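You operate a simulated robot arm through the tools that you are given. There is no shell and no other tool.

You run a simulated robot arm. Do the job below in one go: nothing can be reset, and whatever is moved stays where it is left.

JOB
Wipe the feeder's grey slide clean, then raise the feeder to its stop.
Fine: it lies over the trough; draw the slide out, wipe it with the teal cloth, lay the cloth back and push the slide home; free the green clamp to lift to the top stop and lock it again; the feeder is not swung; switch, gate, dial, black knob, brush and the orange tub stay. What is to be rubbed or washed off counts as gone when no trace of it is left.

It is judged by the outcome, as a careful person would: the job done as asked, and still so three seconds after it is handed in. It fails if anything else is knocked over, pushed out of place, dropped, spilled or broken. Flat cloth is picked up by pressing the open fingertips on it (5 to 10 N) and closing them slowly along it; thin cloth reads only 2 to 8 mm in the jaws.

ROBOT AND FRAMES
A 6-joint arm with a two-finger parallel gripper, fixed in place. Base frame: the origin is at the foot of the arm, x ahead of it, y to its left, z up. Lengths are in m, angles in rad, forces in N, time in s.
With the tool pointing down near the work surface it reaches from about 0.1 to 0.52 m from the base axis. Its first joint turns from -2.007 to 2.007 rad. Payload 3.43 kg.
The tool frame sits at the grasp point between the pads (the TCP): z along the fingers, y along the line on which they close. The tips reach 0.034 m beyond it. The gripper opens to 0.128 m. The fingers are 0.024 m wide and 0.012 m thick; the gripper's body (0.048 by 0.13 m) begins 0.096 m behind the TCP.
Orientation is that of the tool frame in the base frame, as a unit quaternion [w, x, y, z]. With the fingers straight down and closing along the base's y, the tool's x points along the base's -x, its y along +y and its z along -z.

CONTROLS
- The arm moves only by the tool move_arm. Its argument "steps" is a list of rows, each a list of 7 numbers: the turn, a rotation vector about the tool's x, y, z in units of 4 degrees (1.0 is 4 degrees), then the shift along the tool's x, y, z in units of 30 mm (1.0 is 30 mm), then the gripper command, from -1 (fully open) to 1 (shut), values between in proportion. In form: [[wx, wy, wz, x, y, z, claw], ...]. A call has 1 to 20 rows; each row shifts and turns the commanded pose from where the row before left it, along the tool's axes as they then stand. A call with a number of a shift or a turn outside -1 to 1 is refused whole. Each row takes 0.2 s and may step no farther than 0.05 m and 0.15 rad from the row before; otherwise, or with a gripper value out of range, the whole call is refused. Where a pose cannot be reached the arm comes as near as it can. A force on the tool above 60 N (or 10 N above the force at the start of the call, whichever is more), or a blocked arm, ends the call early, and 0.2 s more pass. Each finger travels about 0.153 m/s and halts on what it meets, pressing with about 31 N; the grip force reading is that of the motor and also rises with nothing between the fingers. The clock runs only during rows and for 0.2 s after the last one: add rows that do not move to give the fingers time. The reply holds the time, the measured pose of the TCP, the force on the tool along the base axes, the opening and the grip force, in the units named above and with some noise, with the torque about the TCP (base axes, N m) and any sound that the robot's microphone picked up.
- Cameras (640 x 400 px; columns grow to the right, rows downward): "scene" is fixed at [0.0488, 0.6499, 1.4551]; the picture's right is [-0.89, -0.46, 0.00], its down [-0.17, 0.33, -0.93] and it looks along [0.43, -0.82, -0.37] (base axes); focal length 309 px, centre (320, 200). "wrist" rides on the gripper at [0.076, -0.011, -0.16] in the tool frame; the picture's right is [0.15, 0.99, 0.00], its down [-0.88, 0.13, -0.46] and it looks along [-0.45, 0.07, 0.89] (tool axes); focal length 234 px, centre (320, 200). There is no depth. A picture from a camera that has moved, and an enlarged one, comes with that camera's place and axes in the base frame and with its lens.
- capture(camera): a new picture of that camera. No time passes.
- move_column(by): slides the trunk up (or, below 0, down) by that many m; the arm rides with it, the base frame stays. It gives what a move gives, with no picture.
- close_up(camera, box): a new picture of the part [left, top, right, bottom] of that camera's present view, enlarged. No time passes.
- finish_job(): hands the job in; it is judged then, once.

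Places have to be worked out from the pictures, the camera data and where the tool is seen. Open the gripper and draw the arm clear of the work before you hand the job in, unless the task says otherwise.

The tools are called after "Emit:" as a command line: name --pt "numbers of a row" for each row, then --argument value for the rest, lists and objects as JSON in quotes. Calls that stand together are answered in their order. move_arm: Moves the arm, as the interface text tells. Its arguments: {"type":"object","properties":{"steps":{"type":"array"}},"required":["steps"]} The other tools are called the same way: move_column (by) slides the trunk up or down; capture (camera) takes a picture; close_up (camera, box) takes an enlarged picture of a part of a camera's view; finish_job () hands the job in.

At the start:

```text
time_s: 0.0
tool_pos: [0.1819, -0.3273, 1.4066]
orientation: [0.001, 0.0, 1.0, 0.0]
ft_force: [0.0, -0.9, -0.4]
wrist_torque: [-0.01, 0.02, -0.03]
grip_width: 0.128
finger_force: 0.1
trunk travel left (down, up): [-0.925, 0.065]
```

scene: 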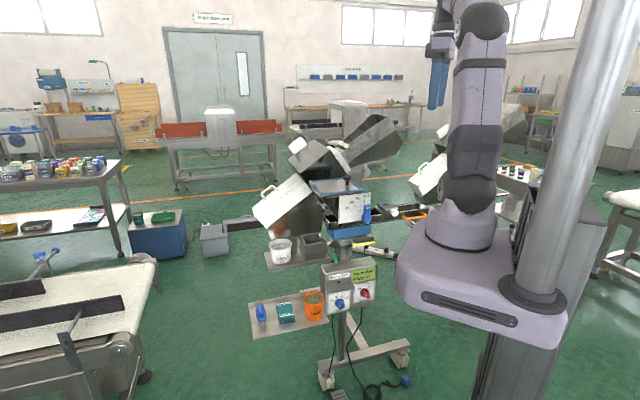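
wrist: 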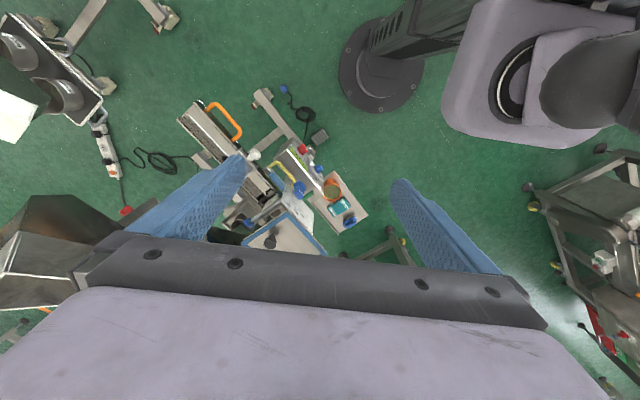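

I begin by looking closer at the workstation in the scene camera; the feeder, tray with cloth, and tub appear near the image centre.

Emit:
close_up --camera "scene" --box '[240, 100, 440, 240]'

Emit:
close_up --camera "scene" --box '[240, 220, 440, 360]'

Emit:
close_up --camera "wrist" --box '[170, 80, 390, 260]'

```text
2.86 times, centred on (340, 170) of scene
camera zoom: at [0.0488, 0.6499, 1.4551], right [-0.89, -0.46, 0.0], down [-0.17, 0.33, -0.93], along [0.43, -0.82, -0.37], focal length 882 px, centre (263, 286)
```

zoom: 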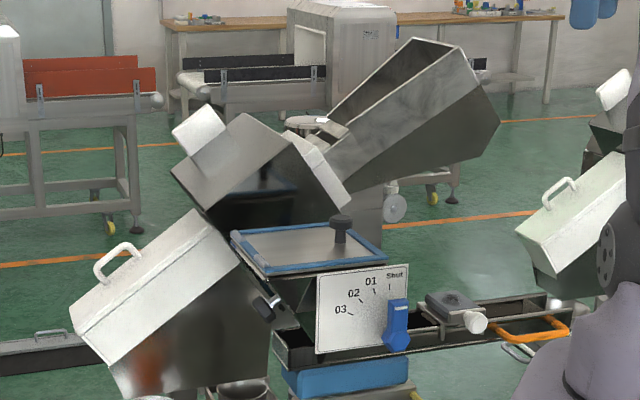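

```text
2.86 times, centred on (340, 290) of scene
camera zoom: at [0.0488, 0.6499, 1.4551], right [-0.89, -0.46, 0.0], down [-0.17, 0.33, -0.93], along [0.43, -0.82, -0.37], focal length 882 px, centre (263, -57)
```

zoom: 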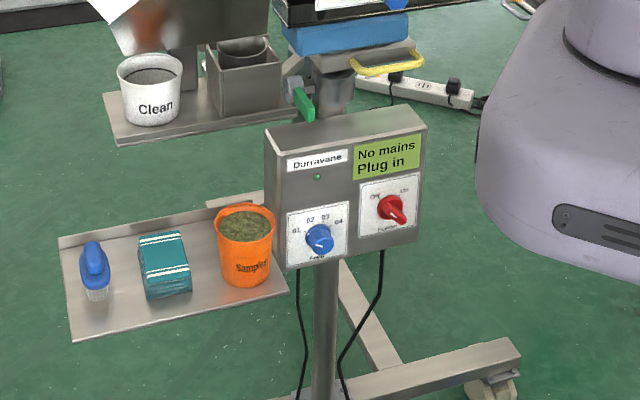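

```text
2.22 times, centred on (280, 170) of wrist
camera zoom: at [0.1073, -0.3395, 1.5656], right [-0.15, 0.99, 0.0], down [0.88, 0.13, 0.46], along [0.45, 0.07, -0.89], focal length 520 px, centre (409, 267)
```

zoom: 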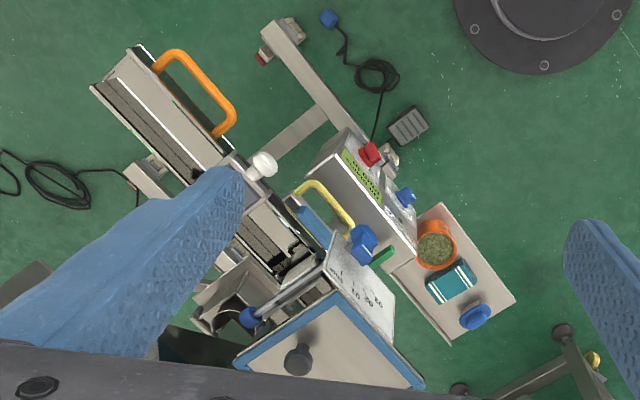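

The feeder trough and its parts are around x 0.3–0.5, y −0.4–−0.5, z ≈0.95. I look more closely at the trough and the white-knobbed piece in both cameras.

Emit:
close_up --camera "scene" --box '[330, 180, 430, 245]'

Emit:
close_up --camera "wrist" --box '[190, 90, 310, 165]'

Emit:
close_up --camera "scene" --box '[300, 160, 380, 210]'

Emit:
close_up --camera "wrist" --box '[260, 140, 380, 260]'

```text
6.15 times, centred on (380, 212) of scene
camera zoom: at [0.0488, 0.6499, 1.4551], right [-0.89, -0.46, 0.0], down [-0.17, 0.33, -0.93], along [0.43, -0.82, -0.37], focal length 1899 px, centre (-49, 123)
```

zoom: 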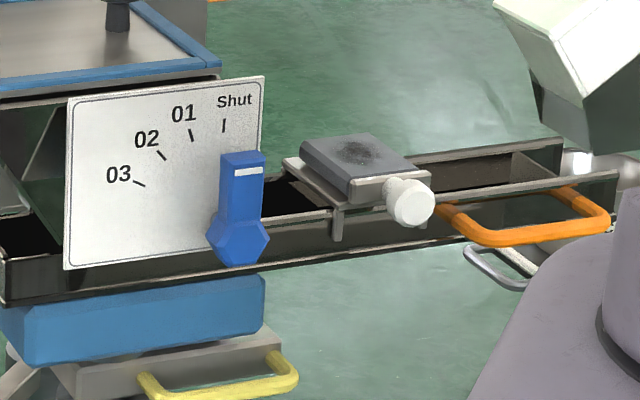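

```text
5.33 times, centred on (250, 128) of wrist
camera zoom: at [0.1073, -0.3395, 1.5656], right [-0.15, 0.99, 0.0], down [0.88, 0.13, 0.46], along [0.45, 0.07, -0.89], focal length 1249 px, centre (693, 587)
```

zoom: 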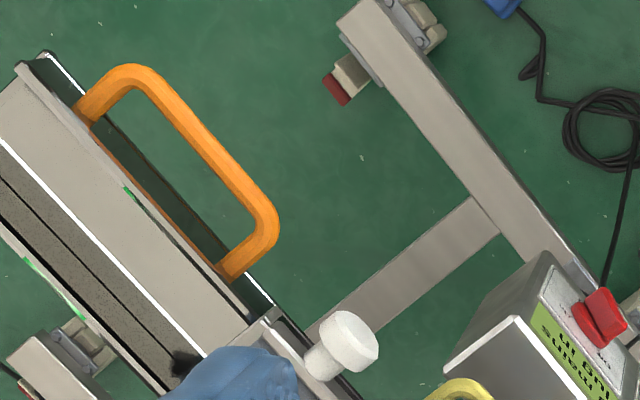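

```text
8.00 times, centred on (340, 185) of scene
camera zoom: at [0.0488, 0.6499, 1.4551], right [-0.89, -0.46, 0.0], down [-0.17, 0.33, -0.93], along [0.43, -0.82, -0.37], focal length 2469 px, centre (160, 320)
```

zoom: 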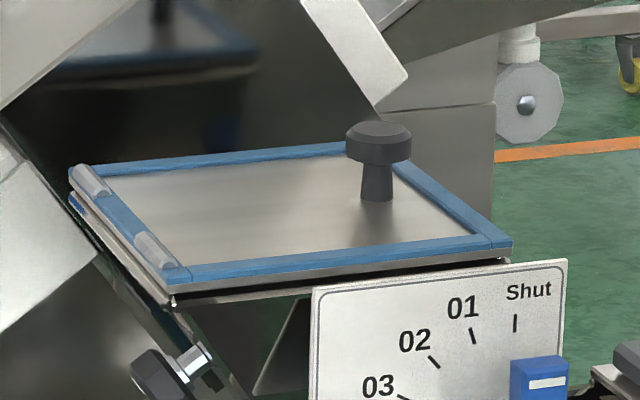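

```text
3.33 times, centred on (320, 200) of wrist
camera zoom: at [0.1073, -0.3395, 1.5656], right [-0.15, 0.99, 0.0], down [0.88, 0.13, 0.46], along [0.45, 0.07, -0.89], focal length 781 px, centre (320, 200)
```

zoom: 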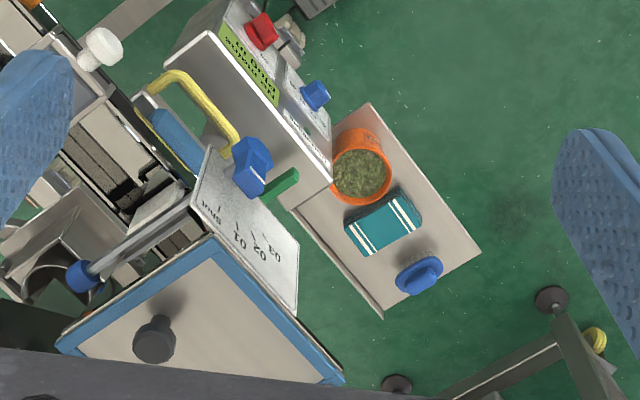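

The grey slide is the sooty block with the white knob over the trough; the machine is turned about 45° to the base, front facing the robot. I turn the tool 45° about its axis (fingers open) so it is square with the machine.

Emit:
move_arm --pt "0 0 1 0 0 0 -1" --pt "0 0 1 0 0 0 -1" --pt "0 0 1 0 0 0 -1" --pt "0 0 1 0 0 0 -1" --pt "0 0 1 0 0 0 -1" --pt "0 0 1 0 0 0 -1" --pt "0 0 1 0 0 0 -1" --pt "0 0 1 0 0 0 -1" --pt "0 0 1 0 0 0 -1" --pt "0 0 1 0 0 0 -1" --pt "0 0 1 0 0 0 -1" --pt "0 0 0.25 0 0 0 -1"

Emit:
capture --camera "wrist"

Emit:
capture --camera "scene"

```text
time_s: 2.6
tool_pos: [0.1811, -0.3274, 1.4057]
orientation: [0.0, 0.384, 0.923, 0.0]
ft_force: [0.5, 0.0, -0.4]
wrist_torque: [0.04, 0.01, -0.01]
grip_width: 0.128
finger_force: 0.1
trunk travel left (down, up): [-0.925, 0.065]
```

```text
taken
camera wrist: at [0.1217, -0.2824, 1.5652], right [0.6, 0.8, 0.0], down [0.71, -0.53, 0.46], along [0.37, -0.27, -0.89], focal length 234 px, centre (320, 200)
```

wrist: 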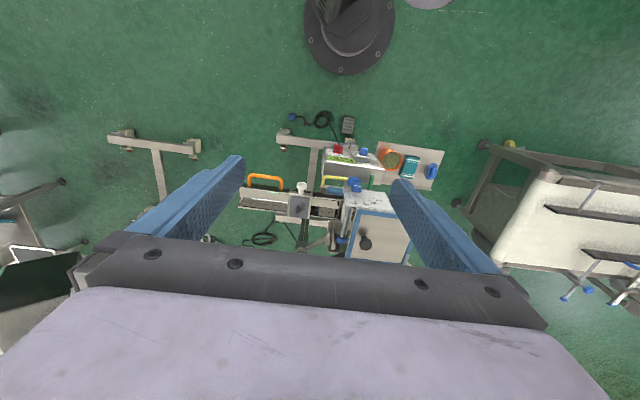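

```text
taken
```

scene: 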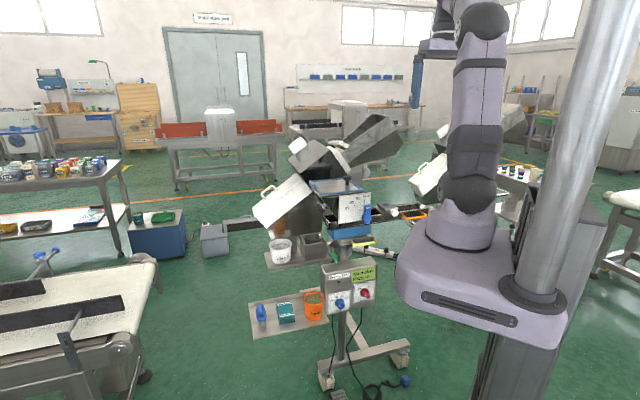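

The tool is now square with the machine. I zoom on the feeder and on the tray in the wrist view.

Emit:
close_up --camera "wrist" --box '[230, 160, 350, 235]'

Emit:
close_up --camera "wrist" --box '[320, 130, 450, 210]'

Emit:
close_up --camera "wrist" --box '[230, 100, 450, 270]'

```text
5.33 times, centred on (290, 198) of wrist
camera zoom: at [0.1217, -0.2824, 1.5652], right [0.6, 0.8, 0.0], down [0.71, -0.53, 0.46], along [0.37, -0.27, -0.89], focal length 1249 px, centre (480, 213)
```

zoom: 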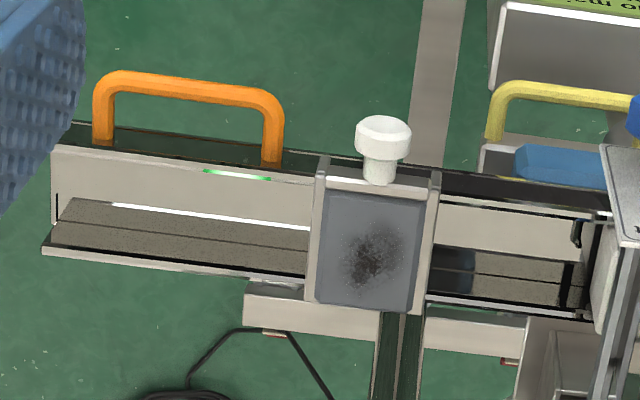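

```text
4.92 times, centred on (385, 170) of wrist
camera zoom: at [0.1217, -0.2824, 1.5652], right [0.6, 0.8, 0.0], down [0.71, -0.53, 0.46], along [0.37, -0.27, -0.89], focal length 1153 px, centre (0, 348)
```

zoom: 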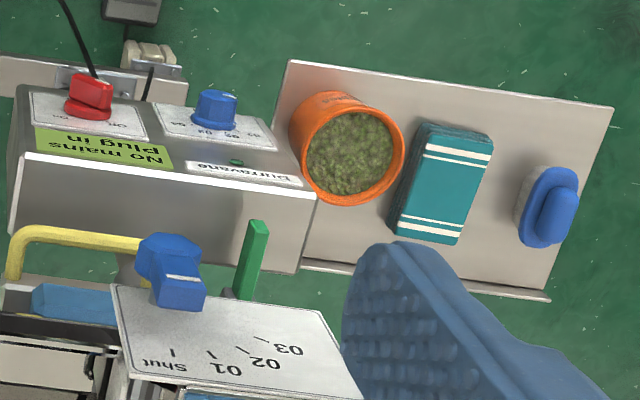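

```text
2.35 times, centred on (340, 185) of wrist
camera zoom: at [0.1217, -0.2824, 1.5652], right [0.6, 0.8, 0.0], down [0.71, -0.53, 0.46], along [0.37, -0.27, -0.89], focal length 551 px, centre (273, 235)
```

zoom: 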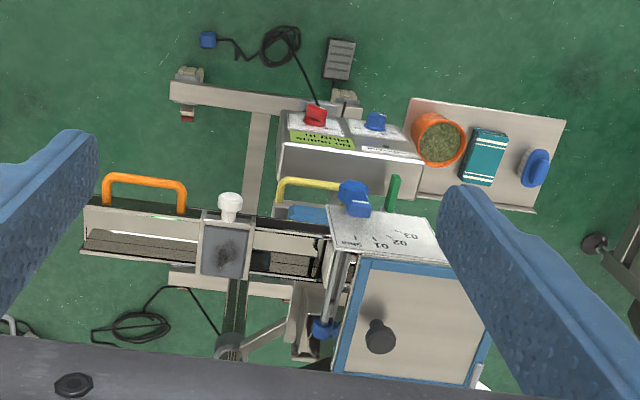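

The slide (about 55×70 mm, sooty) is at roughly u −0.12, w 0.62 (machine axes), knob at about (0.31,−0.48,0.95). Let me check the clamp, post and lift handle closely in the scene view before moving.

Emit:
close_up --camera "scene" --box '[310, 220, 390, 270]'

Emit:
close_up --camera "scene" --box '[240, 280, 340, 345]'

Emit:
close_up --camera "wrist" --box '[310, 160, 390, 210]'

Emit:
close_up --camera "wrist" --box '[280, 180, 330, 225]'

```text
8.00 times, centred on (350, 245) of scene
camera zoom: at [0.0488, 0.6499, 1.4551], right [-0.89, -0.46, 0.0], down [-0.17, 0.33, -0.93], along [0.43, -0.82, -0.37], focal length 2469 px, centre (80, -160)
```

zoom: 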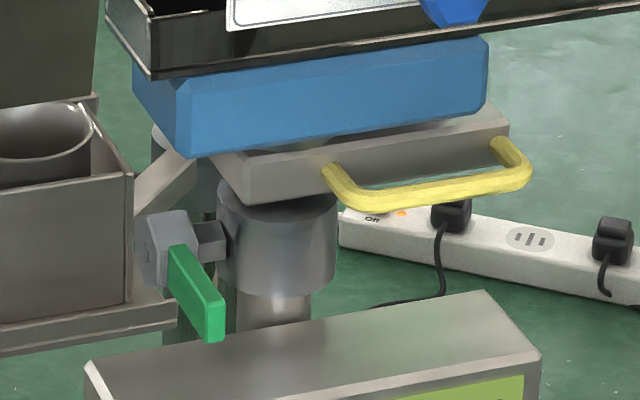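

```text
6.15 times, centred on (290, 312) of scene
camera zoom: at [0.0488, 0.6499, 1.4551], right [-0.89, -0.46, 0.0], down [-0.17, 0.33, -0.93], along [0.43, -0.82, -0.37], focal length 1899 px, centre (505, -492)
```

zoom: 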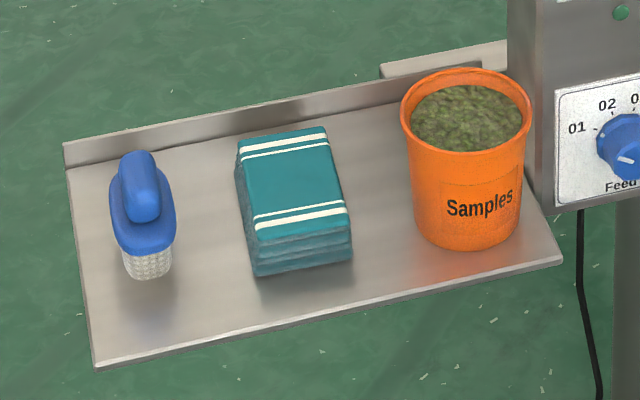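

```text
8.00 times, centred on (350, 185) of wrist
camera zoom: at [0.1217, -0.2824, 1.5652], right [0.6, 0.8, 0.0], down [0.71, -0.53, 0.46], along [0.37, -0.27, -0.89], focal length 1873 px, centre (80, 320)
```

zoom: 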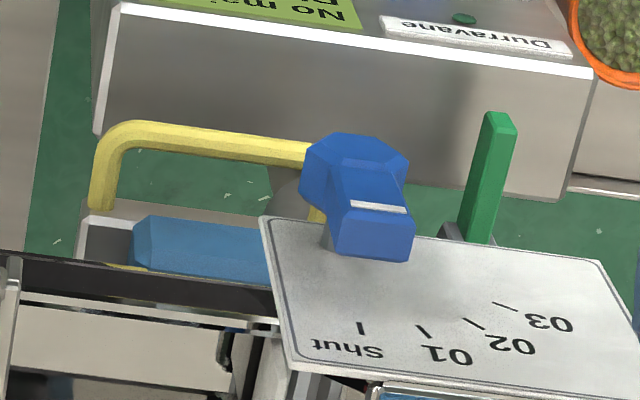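

```text
8.89 times, centred on (305, 202) of wrist
camera zoom: at [0.1217, -0.2824, 1.5652], right [0.6, 0.8, 0.0], down [0.71, -0.53, 0.46], along [0.37, -0.27, -0.89], focal length 2082 px, centre (453, 178)
```

zoom: 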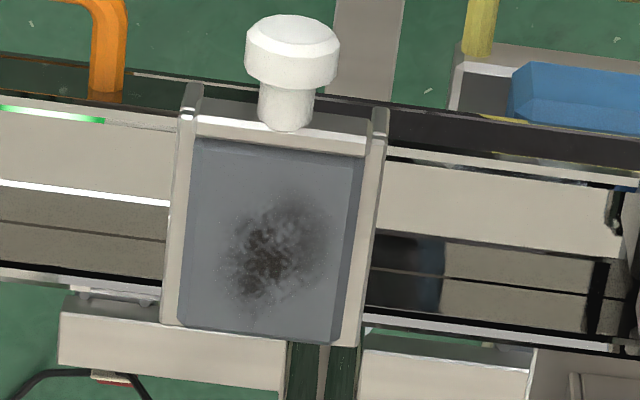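

Clamp lever (green) points toward the robot at about u 0.12, w 0.565–0.62, z≈0.77; lift handle is yellow; the cloth is a folded stack on the tray. I lower the trunk by 0.35 m (tool stays at w≈0.36, clear of the machine) to get nearer working height.

Emit:
move_column --by -0.35

Emit:
capture --camera "wrist"

Emit:
capture --camera "scene"

```text
time_s: 6.0
tool_pos: [0.1823, -0.3279, 1.0563]
orientation: [0.0, 0.382, 0.924, 0.0]
ft_force: [-0.6, -0.9, 0.0]
wrist_torque: [-0.03, 0.0, 0.02]
grip_width: 0.1281
finger_force: 0.1
trunk travel left (down, up): [-0.575, 0.415]
```

```text
taken
camera wrist: at [0.1216, -0.2824, 1.2152], right [0.6, 0.8, 0.0], down [0.71, -0.53, 0.46], along [0.37, -0.27, -0.89], focal length 234 px, centre (320, 200)
```

wrist: 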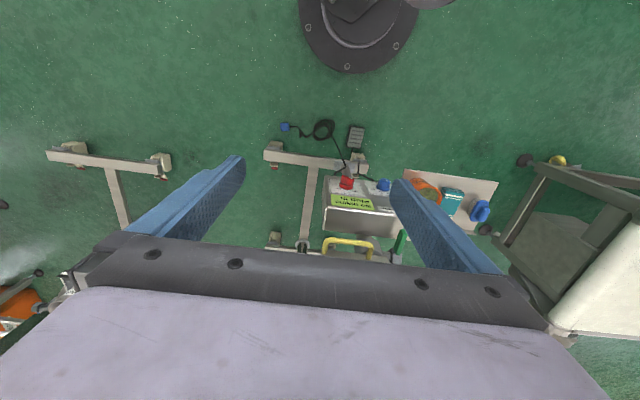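

```text
taken
```

scene: 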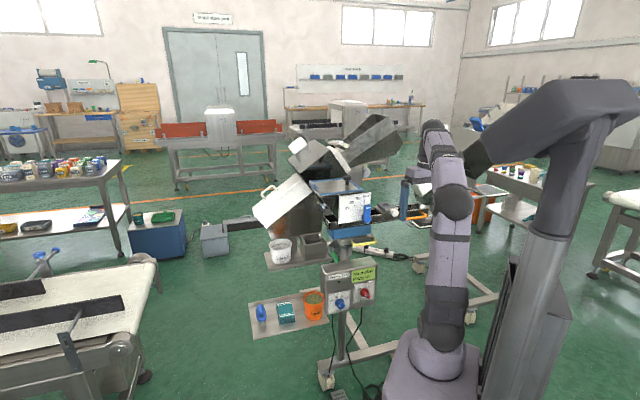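

The view is blocked beyond the palm when pointing straight down, so I pitch the tool 45° outward and shift about 0.16 m along the machine's length to look at the clamp and handle.

Emit:
move_arm --pt "0 -1 0 0 0.485 0 -1" --pt "0 -1 0 0 0.485 0 -1" --pt "0 -1 0 0 0.485 0 -1" --pt "0 -1 0 0 0.485 0 -1" --pt "0 -1 0 0 0.485 0 -1" --pt "0 -1 0 0 0.485 0 -1" --pt "0 -1 0 0 0.485 0 -1" --pt "0 -1 0 0 0.485 0 -1" --pt "0 -1 0 0 0.485 0 -1" --pt "0 -1 0 0 0.485 0 -1" --pt "0 -1 0 0 0.485 0 -1" --pt "0 -0.25 0 0 0 0 -1"

Emit:
capture --camera "wrist"

Emit:
capture --camera "scene"

```text
time_s: 8.6
tool_pos: [0.3549, -0.2922, 1.0864]
orientation: [0.352, 0.353, 0.854, -0.146]
ft_force: [-0.2, 0.6, -0.3]
wrist_torque: [-0.02, 0.02, 0.01]
grip_width: 0.128
finger_force: 0.0
out of reach, approached as far as the arm can: row 6, 7, 8, 9, 10, 11, 12
trunk travel left (down, up): [-0.575, 0.415]
```

```text
taken
camera wrist: at [0.231, -0.1829, 1.1456], right [0.63, 0.77, -0.1], down [0.31, -0.12, 0.94], along [0.72, -0.62, -0.31], focal length 234 px, centre (320, 200)
```

wrist: 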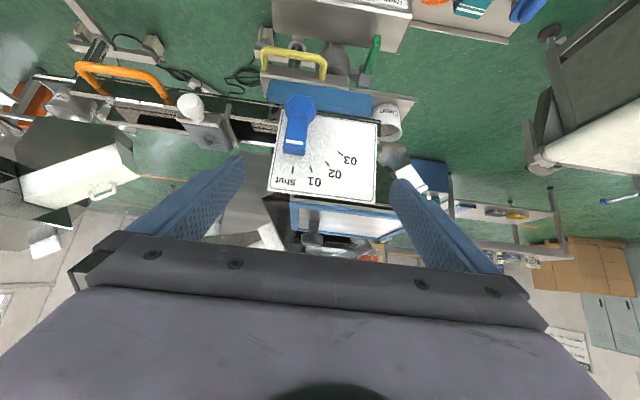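

```text
taken
```

scene: 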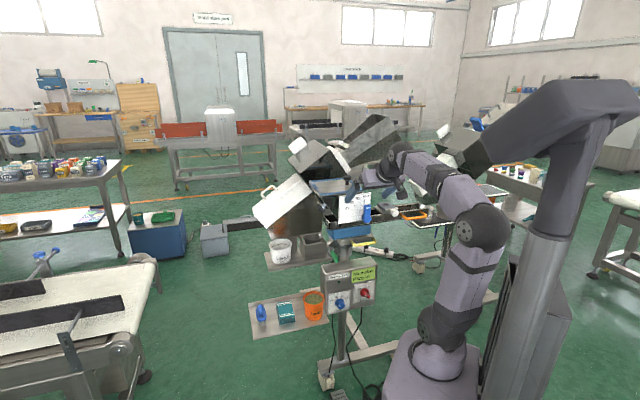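

Pitch made part of the move unreachable (arm was pushed out to w≈0.46). I rotate back to about 21° of pitch, a safe direction, to see whether the commanded pose is still the nearer one.

Emit:
move_arm --pt "0 1 0 0 0 0 -1" --pt "0 1 0 0 0 0 -1" --pt "0 1 0 0 0 0 -1" --pt "0 1 0 0 0 0 -1" --pt "0 1 0 0 0 0 -1" --pt "0 1 0 0 0 0 -1"

```text
time_s: 10.0
tool_pos: [0.3538, -0.2911, 1.0874]
orientation: [0.169, 0.376, 0.908, -0.069]
ft_force: [0.0, 0.5, -0.3]
wrist_torque: [0.0, 0.01, 0.0]
grip_width: 0.1281
finger_force: 0.0
trunk travel left (down, up): [-0.575, 0.415]
```

The commanded pose follows the reached one, good. I now draw back 0.1 m toward the robot at this pitch before lowering further.

Emit:
move_arm --pt "0 0 0 0.623 0 -0.239 -1" --pt "0 0 0 0.623 0 -0.239 -1" --pt "0 0 0 0.623 0 -0.239 -1" --pt "0 0 0 0.623 0 -0.239 -1" --pt "0 0 0 0.623 0 -0.239 -1"

Emit:
capture --camera "scene"

```text
time_s: 11.2
tool_pos: [0.2839, -0.2187, 1.0852]
orientation: [0.169, 0.376, 0.908, -0.071]
ft_force: [0.2, 0.5, 0.9]
wrist_torque: [0.0, 0.0, 0.01]
grip_width: 0.128
finger_force: 0.0
trunk travel left (down, up): [-0.575, 0.415]
```

```text
taken
```

scene: 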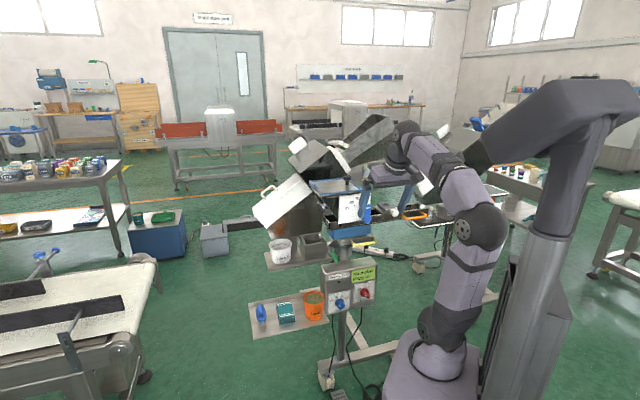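

Now at w≈0.355, u≈0.046, z≈1.085, pitched 21°. I take a wrist picture here with close-ups on the clamp/handle area.

Emit:
capture --camera "wrist"

Emit:
close_up --camera "wrist" --box '[240, 110, 440, 230]'

```text
taken
camera wrist: at [0.1862, -0.1375, 1.2075], right [0.6, 0.8, -0.05], down [0.56, -0.37, 0.74], along [0.57, -0.48, -0.67], focal length 234 px, centre (320, 200)
```

wrist: 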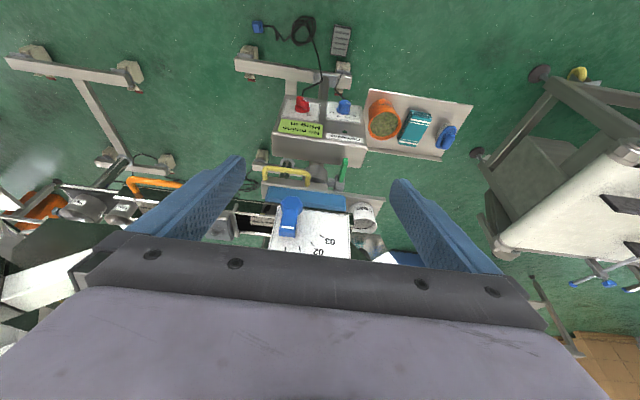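

```text
3.20 times, centred on (340, 170) of wrist
camera zoom: at [0.1862, -0.1375, 1.2075], right [0.6, 0.8, -0.05], down [0.56, -0.37, 0.74], along [0.57, -0.48, -0.67], focal length 749 px, centre (256, 296)
```

zoom: 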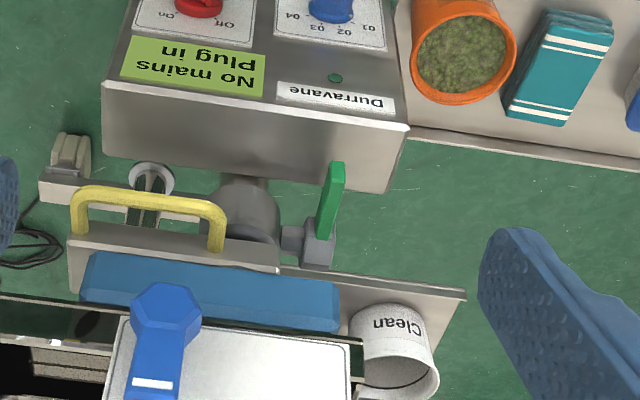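

The layout is clear. I raise the trunk 0.2 m for a better arm posture and shift to the knob's line (u≈−0.123), with the fingers half open (~50 mm) to pass between the orange handle and the feeder.

Emit:
move_column --by 0.2

Emit:
move_arm --pt "0 0 0 0 -0.94 0 0.2" --pt "0 0 0 0 -0.94 0 0.2" --pt "0 0 0 0 -0.94 0 0.2" --pt "0 0 0 0 -0.94 0 0.2" --pt "0 0 0 0 -0.94 0 0.2" --pt "0 0 0 0 -0.94 0 0.2" --pt "0 0 0 0 0 0 0.2"

Emit:
capture --camera "wrist"

```text
time_s: 13.4
tool_pos: [0.2841, -0.2199, 1.2855]
orientation: [0.169, 0.376, 0.908, -0.07]
ft_force: [0.3, 0.0, 0.1]
wrist_torque: [0.02, -0.02, -0.03]
grip_width: 0.128
finger_force: 0.0
trunk travel left (down, up): [-0.775, 0.215]
```

```text
time_s: 15.0
tool_pos: [0.1646, -0.3379, 1.2872]
orientation: [0.169, 0.376, 0.908, -0.07]
ft_force: [0.4, 1.2, 0.2]
wrist_torque: [0.0, 0.03, 0.01]
grip_width: 0.0512
finger_force: 0.1
trunk travel left (down, up): [-0.775, 0.215]
```

```text
taken
camera wrist: at [0.0669, -0.2562, 1.4083], right [0.6, 0.8, -0.05], down [0.56, -0.37, 0.74], along [0.57, -0.48, -0.67], focal length 234 px, centre (320, 200)
```

wrist: 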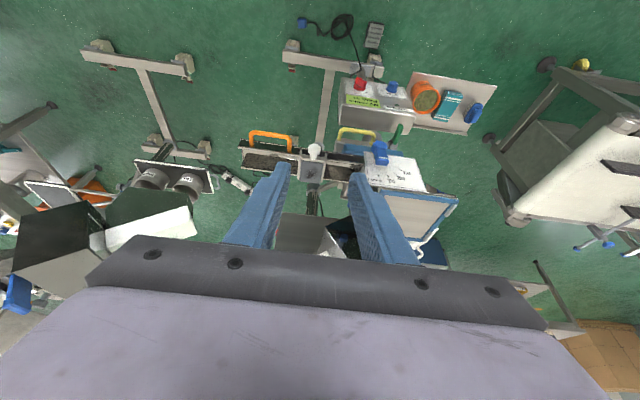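

TCP is on the knob line (u −0.1225). I descend diagonally toward a point above the knob, stopping short to check.

Emit:
move_arm --pt "0 0 0 -0.331 0 0.975 0.2" --pt "0 0 0 -0.331 0 0.975 0.2" --pt "0 0 0 -0.331 0 0.975 0.2" --pt "0 0 0 -0.331 0 0.975 0.2" --pt "0 0 0 -0.331 0 0.975 0.2" --pt "0 0 0 -0.331 0 0.975 0.2" --pt "0 0 0 -0.331 0 0.975 0.2" --pt "0 0 0 -0.331 0 0.975 0.2" --pt "0 0 0 0 0 0 0.2"

Emit:
capture --camera "wrist"

Emit:
close_up --camera "scene" --box '[330, 150, 450, 225]'

```text
time_s: 17.0
tool_pos: [0.2749, -0.4513, 1.0954]
orientation: [0.169, 0.376, 0.908, -0.07]
ft_force: [0.5, 0.6, -0.7]
wrist_torque: [-0.02, 0.06, 0.02]
grip_width: 0.0512
finger_force: 0.1
trunk travel left (down, up): [-0.775, 0.215]
```

```text
taken
camera wrist: at [0.1776, -0.3698, 1.2162], right [0.6, 0.8, -0.05], down [0.56, -0.37, 0.74], along [0.57, -0.48, -0.67], focal length 234 px, centre (320, 200)
```

wrist: 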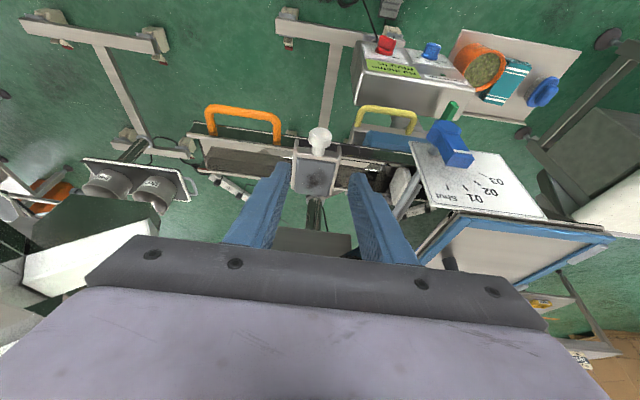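

```text
5.33 times, centred on (390, 188) of scene
camera zoom: at [0.0488, 0.6499, 1.4551], right [-0.89, -0.46, 0.0], down [-0.17, 0.33, -0.93], along [0.43, -0.82, -0.37], focal length 1646 px, centre (-53, 267)
```

zoom: 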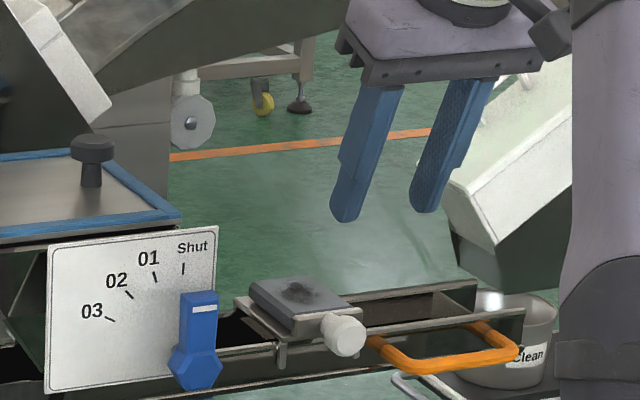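

Good progress, TCP at w 0.5135, z 1.095. I zoom on the knob to refine its position relative to the fingers.

Emit:
close_up --camera "wrist" --box '[280, 115, 360, 205]'

Emit:
close_up --camera "scene" --box '[370, 195, 430, 230]'

```text
4.44 times, centred on (320, 160) of wrist
camera zoom: at [0.1776, -0.3698, 1.2162], right [0.6, 0.8, -0.05], down [0.56, -0.37, 0.74], along [0.57, -0.48, -0.67], focal length 1041 px, centre (320, 378)
```

zoom: 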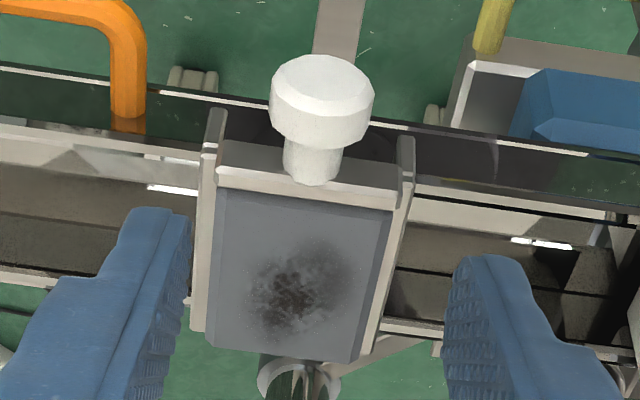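

```text
10.67 times, centred on (400, 212) of scene
camera zoom: at [0.0488, 0.6499, 1.4551], right [-0.89, -0.46, 0.0], down [-0.17, 0.33, -0.93], along [0.43, -0.82, -0.37], focal length 3292 px, centre (-533, 67)
```

zoom: 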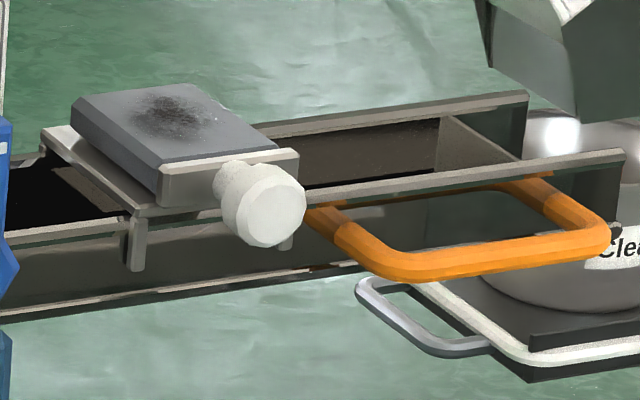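

Knob centre refined to u −0.1245, w 0.556, z 0.951 (Ø≈32 mm); the rails' front ends sit at w≈0.577, so I'll keep the fingertips slightly in front. Descending most of the way.

Emit:
move_arm --pt "0 0 0 0.12 0 0.852 0.2" --pt "0 0 0 0.12 0 0.852 0.2" --pt "0 0 0 0.12 0 0.852 0.2" --pt "0 0 0 0.12 0 0.852 0.2" --pt "0 0 0 0 0 0 0.2"

Emit:
close_up --camera "wrist" --box '[270, 100, 370, 210]'

Emit:
close_up --camera "scene" --box '[360, 180, 430, 225]'

```text
time_s: 18.2
tool_pos: [0.2907, -0.4679, 0.9965]
orientation: [0.169, 0.376, 0.908, -0.07]
ft_force: [0.9, -0.1, 0.7]
wrist_torque: [0.02, -0.01, -0.02]
grip_width: 0.051
finger_force: 0.0
trunk travel left (down, up): [-0.775, 0.215]
```

```text
3.64 times, centred on (320, 155) of wrist
camera zoom: at [0.1939, -0.3862, 1.118], right [0.6, 0.8, -0.05], down [0.56, -0.37, 0.74], along [0.57, -0.48, -0.67], focal length 852 px, centre (320, 364)
```

zoom: 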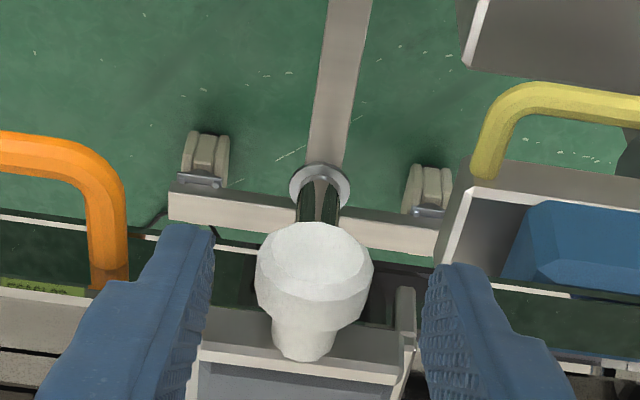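

```text
8.89 times, centred on (395, 202) of scene
camera zoom: at [0.0488, 0.6499, 1.4551], right [-0.89, -0.46, 0.0], down [-0.17, 0.33, -0.93], along [0.43, -0.82, -0.37], focal length 2744 px, centre (-347, 178)
```

zoom: 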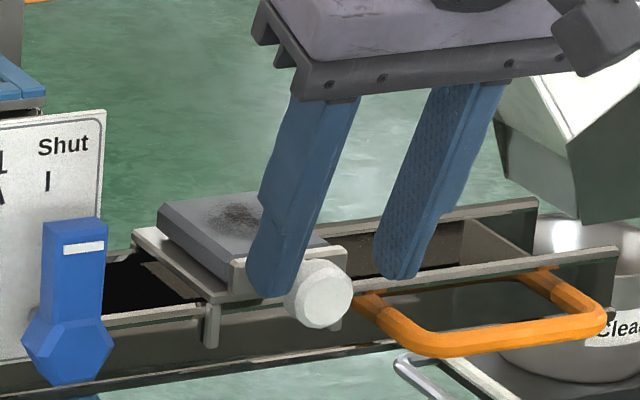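

Fingers straddle the knob evenly. One more small descent, then close on the knob.

Emit:
move_arm --pt "0 0 0 0.12 0 0.852 0.2" --pt "0 0 0 0 0 0 0.2" --pt "0 0 0 0 0 0 0.4" --pt "0 0 0 0 0 0 0.6" --pt "0 0 0 0 0 0 0.8" --pt "0 0 0 0 0 0 1" --pt "0 0 0 0 0 0 1"

Emit:
close_up --camera "wrist" --box '[270, 100, 370, 210]'

Emit:
close_up --camera "scene" --box '[360, 180, 430, 225]'

```text
time_s: 19.8
tool_pos: [0.2941, -0.4728, 0.9707]
orientation: [0.168, 0.377, 0.908, -0.069]
ft_force: [-6.6, -6.4, -0.8]
wrist_torque: [-0.17, 0.19, 0.22]
grip_width: 0.0289
finger_force: 45.1
trunk travel left (down, up): [-0.775, 0.215]
```

```text
3.64 times, centred on (320, 155) of wrist
camera zoom: at [0.1975, -0.3915, 1.092], right [0.6, 0.8, -0.05], down [0.56, -0.37, 0.74], along [0.57, -0.48, -0.67], focal length 852 px, centre (320, 364)
```

zoom: 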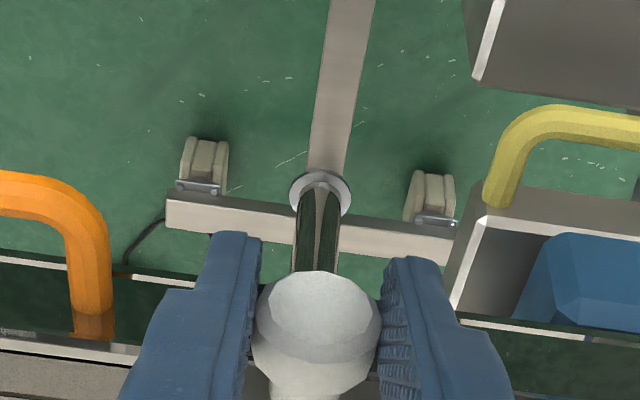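

```text
8.89 times, centred on (395, 202) of scene
camera zoom: at [0.0488, 0.6499, 1.4551], right [-0.89, -0.46, 0.0], down [-0.17, 0.33, -0.93], along [0.43, -0.82, -0.37], focal length 2744 px, centre (-347, 178)
```

zoom: 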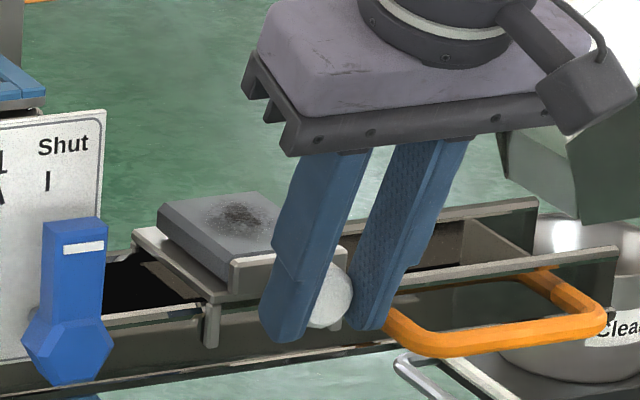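

Gripped (29 mm), with ~9 N of side load: my grip centre is a little off in +u. I ease it about 1.5 mm to −u.

Emit:
move_arm --pt "0 0 0 0 -0.05 0 1" --pt "0 0 0 0 0 0 1"

```text
time_s: 20.4
tool_pos: [0.2938, -0.4729, 0.9717]
orientation: [0.169, 0.376, 0.909, -0.07]
ft_force: [-2.6, -2.6, 1.8]
wrist_torque: [0.05, 0.01, 0.28]
grip_width: 0.0289
finger_force: 44.6
trunk travel left (down, up): [-0.775, 0.215]
```

Side load is down to 3.7 N; I ease a little more and begin drawing the slide straight toward the robot, 5 mm per row.

Emit:
move_arm --pt "0 0 0 0 -0.025 0 1" --pt "0 0 0 0.1555 0 -0.06 1" --pt "0 0 0 0.1555 0 -0.06 1" --pt "0 0 0 0.1555 0 -0.06 1" --pt "0 0 0 0.1555 0 -0.06 1"

Emit:
close_up --camera "scene" --box '[350, 175, 430, 230]'

```text
time_s: 21.6
tool_pos: [0.2799, -0.4588, 0.9705]
orientation: [0.169, 0.376, 0.908, -0.07]
ft_force: [-0.7, -1.8, 5.1]
wrist_torque: [-0.31, -0.24, 0.33]
grip_width: 0.0291
finger_force: 45.4
trunk travel left (down, up): [-0.775, 0.215]
```

```text
7.27 times, centred on (390, 202) of scene
camera zoom: at [0.0488, 0.6499, 1.4551], right [-0.89, -0.46, 0.0], down [-0.17, 0.33, -0.93], along [0.43, -0.82, -0.37], focal length 2245 px, centre (-189, 182)
```

zoom: 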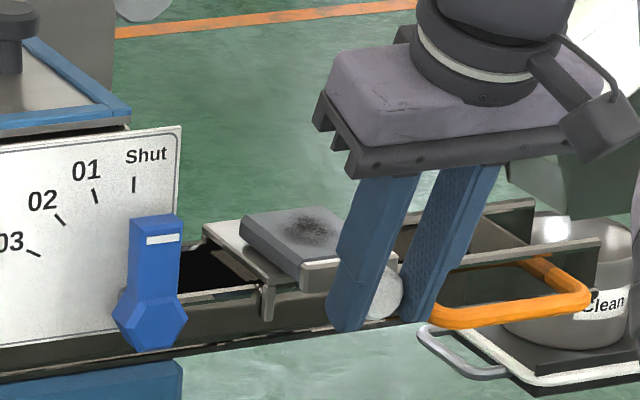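

The slide follows smoothly (2 cm out). I continue, lifting a hair to relieve the 5 N downward load.

Emit:
move_arm --pt "0 0 0 0.15 0 -0.07 1" --pt "0 0 0 0.15 0 -0.07 1" --pt "0 0 0 0.152 0 -0.065 1" --pt "0 0 0 0.152 0 -0.065 1" --pt "0 0 0 0.152 0 -0.065 1" --pt "0 0 0 0.152 0 -0.065 1"

Emit:
close_up --camera "scene" --box '[350, 175, 430, 230]'

```text
time_s: 23.0
tool_pos: [0.2592, -0.4368, 0.9703]
orientation: [0.167, 0.377, 0.908, -0.068]
ft_force: [-2.3, -1.5, -2.3]
wrist_torque: [-0.11, -0.11, 0.21]
grip_width: 0.0292
finger_force: 44.8
trunk travel left (down, up): [-0.775, 0.215]
```

```text
7.27 times, centred on (390, 202) of scene
camera zoom: at [0.0488, 0.6499, 1.4551], right [-0.89, -0.46, 0.0], down [-0.17, 0.33, -0.93], along [0.43, -0.82, -0.37], focal length 2245 px, centre (-189, 182)
```

zoom: 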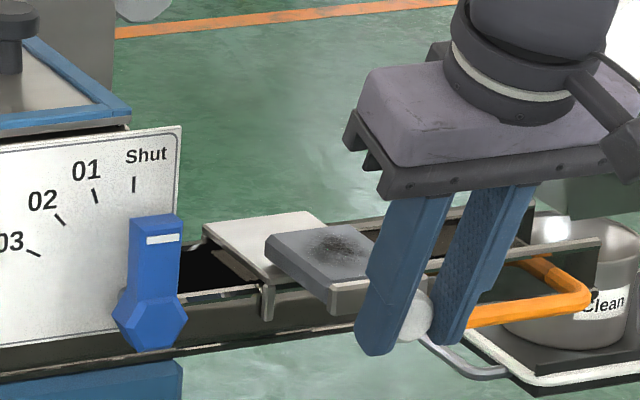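

5 cm out now, low force. I keep drawing in small steps, watching for the stop.

Emit:
move_arm --pt "0 0 0 0.152 0 -0.06 1" --pt "0 0 0 0.152 0 -0.06 1"

Emit:
close_up --camera "scene" --box '[350, 175, 430, 230]'

Emit:
capture --camera "wrist"

```text
time_s: 23.6
tool_pos: [0.2519, -0.4301, 0.9713]
orientation: [0.168, 0.376, 0.909, -0.068]
ft_force: [-2.5, -1.9, -8.3]
wrist_torque: [-0.08, 0.05, 0.29]
grip_width: 0.0292
finger_force: 44.7
trunk travel left (down, up): [-0.775, 0.215]
```

```text
7.27 times, centred on (390, 202) of scene
camera zoom: at [0.0488, 0.6499, 1.4551], right [-0.89, -0.46, 0.0], down [-0.17, 0.33, -0.93], along [0.43, -0.82, -0.37], focal length 2245 px, centre (-189, 182)
```

zoom: 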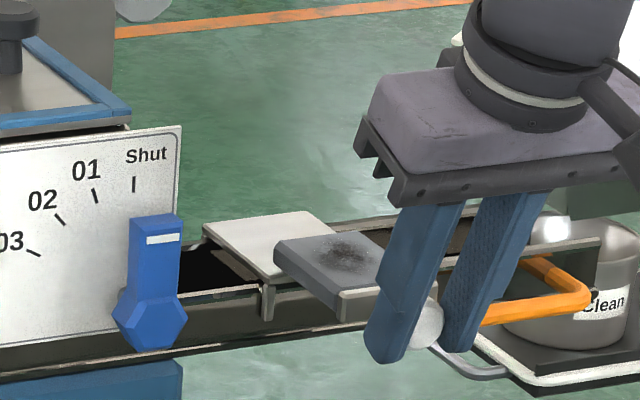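

```text
taken
camera wrist: at [0.1548, -0.349, 1.0926], right [0.6, 0.8, -0.05], down [0.56, -0.38, 0.74], along [0.57, -0.47, -0.67], focal length 234 px, centre (320, 200)
```

wrist: 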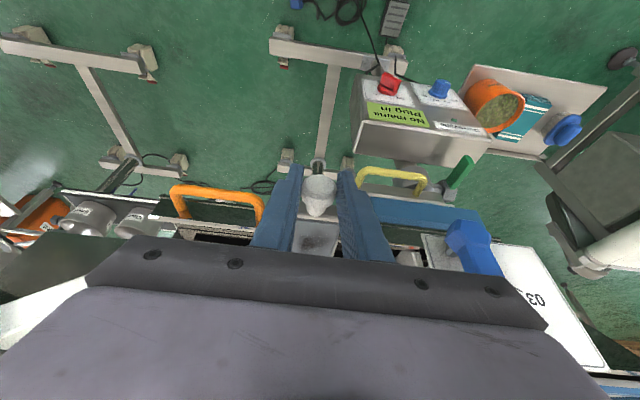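

6 cm out; Fz −8 N says I've lifted slightly, so I lower a touch and keep pulling for the stop.

Emit:
move_arm --pt "0 0 0 0.162 0 -0.048 1" --pt "0 0 0 0.158 0 -0.055 1"

Emit:
close_up --camera "scene" --box '[350, 175, 430, 230]'

```text
time_s: 24.2
tool_pos: [0.2477, -0.4277, 0.9702]
orientation: [0.169, 0.377, 0.908, -0.071]
ft_force: [14.1, -13.9, -11.8]
wrist_torque: [0.33, 0.2, 0.41]
grip_width: 0.0292
finger_force: 45.2
trunk travel left (down, up): [-0.775, 0.215]
```

```text
7.27 times, centred on (390, 202) of scene
camera zoom: at [0.0488, 0.6499, 1.4551], right [-0.89, -0.46, 0.0], down [-0.17, 0.33, -0.93], along [0.43, -0.82, -0.37], focal length 2245 px, centre (-189, 182)
```

zoom: 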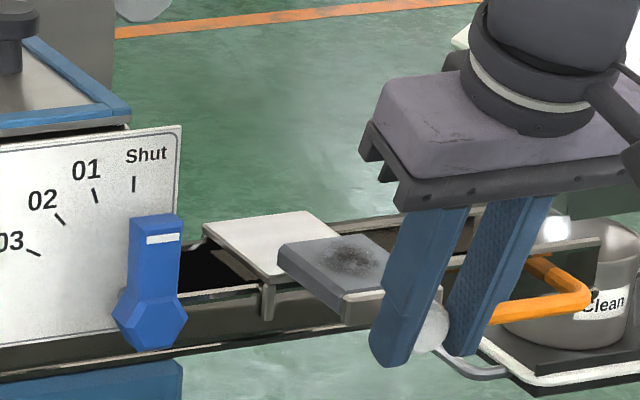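

The pull force jumped to ~20 N with no more travel: that's the stop (≈65 mm out). I relax the pull, then open the fingers and back off upward.

Emit:
move_arm --pt "0 0 0 -0.12 0 0.06 1" --pt "0 0 0 0 0 0 1" --pt "0 0 0 0 0 0 0.5" --pt "0 0 0 0 0 0 0.2" --pt "0 0 0 0 0 0 0.2"

```text
time_s: 25.4
tool_pos: [0.2484, -0.4269, 0.9703]
orientation: [0.168, 0.376, 0.909, -0.069]
ft_force: [-0.3, 0.5, 0.1]
wrist_torque: [0.02, 0.0, 0.02]
grip_width: 0.0511
finger_force: 0.0
trunk travel left (down, up): [-0.775, 0.215]
```

Released cleanly. I withdraw back along the finger axis and look at the slide.

Emit:
move_arm --pt "0 0 0 0 0 -0.9 0.2" --pt "0 0 0 0 0 -0.9 0.2" --pt "0 0 0 0 0 -0.9 0.2" --pt "0 0 0 0 0 -0.9 0.2" --pt "0 0 0 0 0 -0.9 0.2" --pt "0 0 0 0 0 -0.9 0.2" --pt "0 0 0 0 0 0 -0.5"

Emit:
capture --camera "wrist"

Emit:
close_up --camera "scene" --box '[350, 175, 430, 230]'

```text
time_s: 27.0
tool_pos: [0.2049, -0.3853, 1.1228]
orientation: [0.168, 0.377, 0.908, -0.07]
ft_force: [-0.1, 0.3, 0.3]
wrist_torque: [0.0, -0.01, -0.03]
grip_width: 0.0961
finger_force: 0.0
trunk travel left (down, up): [-0.775, 0.215]
```

```text
taken
camera wrist: at [0.1085, -0.3033, 1.2446], right [0.6, 0.8, -0.05], down [0.56, -0.37, 0.74], along [0.57, -0.48, -0.67], focal length 234 px, centre (320, 200)
```

wrist: 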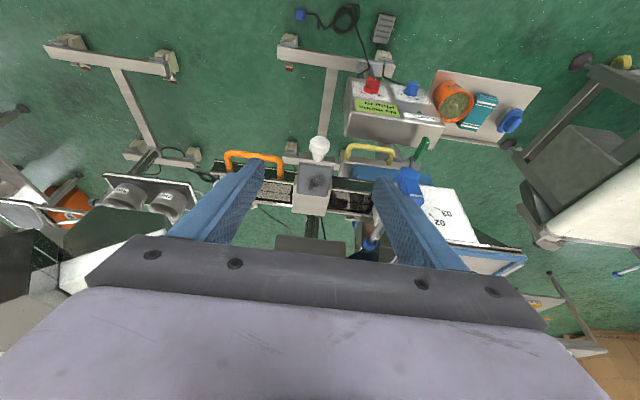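

```text
7.27 times, centred on (390, 202) of scene
camera zoom: at [0.0488, 0.6499, 1.4551], right [-0.89, -0.46, 0.0], down [-0.17, 0.33, -0.93], along [0.43, -0.82, -0.37], focal length 2245 px, centre (-189, 182)
```

zoom: 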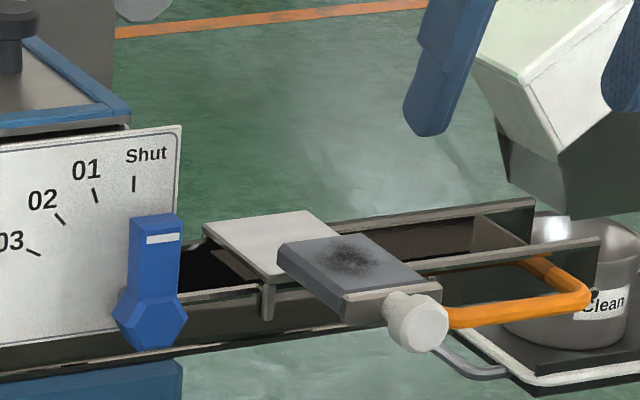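

The slide is fully out with the dirty patch exposed. I zoom in to measure the slide's top and the stain.

Emit:
close_up --camera "wrist" --box '[270, 125, 370, 235]'

Emit:
close_up --camera "scene" --box '[375, 195, 415, 225]'

```text
3.64 times, centred on (320, 180) of wrist
camera zoom: at [0.1085, -0.3033, 1.2446], right [0.6, 0.8, -0.05], down [0.56, -0.37, 0.74], along [0.57, -0.48, -0.67], focal length 852 px, centre (320, 273)
```

zoom: 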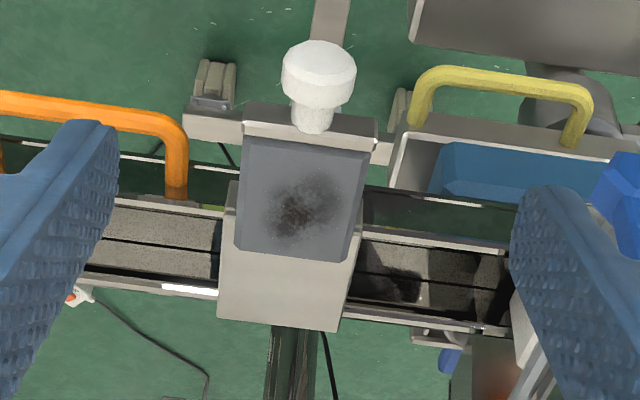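

```text
13.33 times, centred on (395, 210) of scene
camera zoom: at [0.0488, 0.6499, 1.4551], right [-0.89, -0.46, 0.0], down [-0.17, 0.33, -0.93], along [0.43, -0.82, -0.37], focal length 4115 px, centre (-680, 67)
```

zoom: 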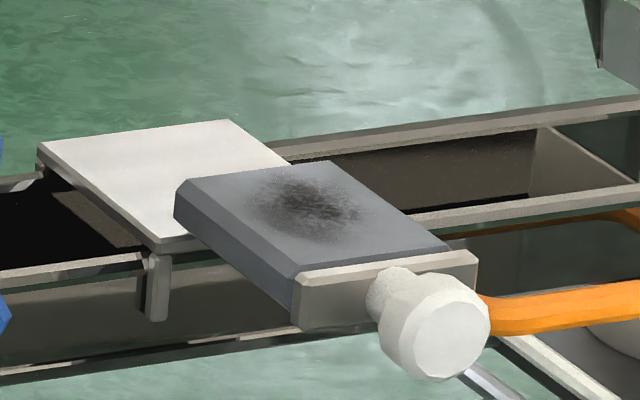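

Slide top spans u −0.151…−0.097, w 0.525…0.594, z≈0.961; the soot patch is ~40 mm square around (u −0.125, w 0.561). Next I fetch the cloth: pull back slightly and travel along the front toward the tray side at a safe height.

Emit:
move_arm --pt "0 0 0 0.3 0.5 -0.12 0.4" --pt "0 0 0 0.3 0.9 -0.12 0.4" --pt "0 0 0 0.3 0.956 -0.12 0.4" --pt "0 0 0 0.3 0.956 -0.12 0.4" --pt "0 0 0 0.3 0.956 -0.12 0.4" --pt "0 0 0 0.3 0.956 -0.12 0.4" --pt "0 0 0 0 0.956 0 0.4" --pt "0 0 0 0 0.956 0 0.4" --pt "0 0 0 0 0.956 0 0.4" --pt "0 0 0 0 0.956 0 0.4" --pt "0 0 0 0 0.956 0 0.4" --pt "0 0 0 0 0.956 0 0.4" --pt "0 0 0 0 0.956 0 0.4" --pt "0 0 0 0 0.956 0 0.4" --pt "0 0 0 0 0.956 0 0.4"

Emit:
capture --camera "wrist"

Emit:
capture --camera "scene"

```text
time_s: 30.2
tool_pos: [0.4704, -0.0618, 1.1205]
orientation: [0.168, 0.377, 0.908, -0.07]
ft_force: [0.4, 0.7, 0.1]
wrist_torque: [-0.01, -0.01, -0.01]
grip_width: 0.0387
finger_force: 0.1
out of reach, approached as far as the arm can: row 5, 6
trunk travel left (down, up): [-0.775, 0.215]
```

```text
taken
camera wrist: at [0.3744, 0.0205, 1.2412], right [0.6, 0.8, -0.05], down [0.56, -0.37, 0.74], along [0.57, -0.48, -0.67], focal length 234 px, centre (320, 200)
```

wrist: 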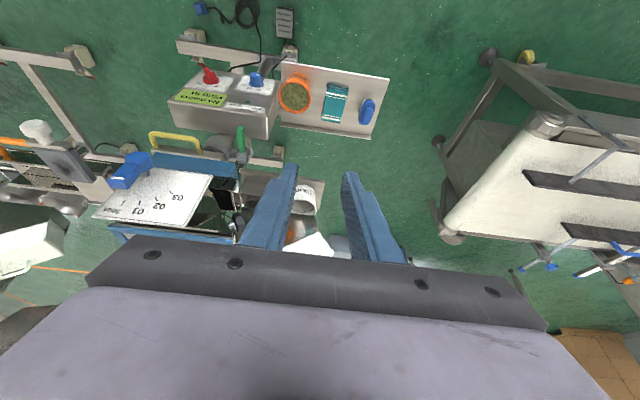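

```text
taken
```

scene: 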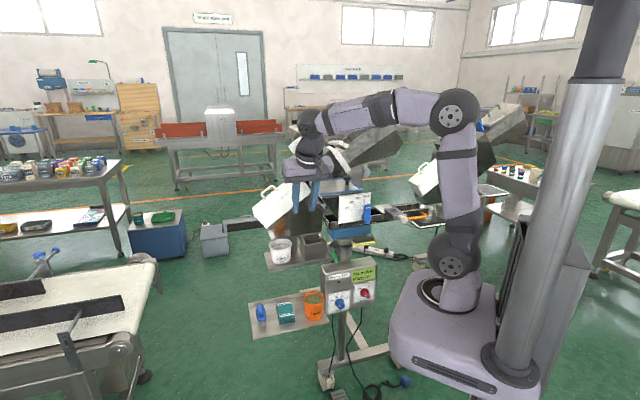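

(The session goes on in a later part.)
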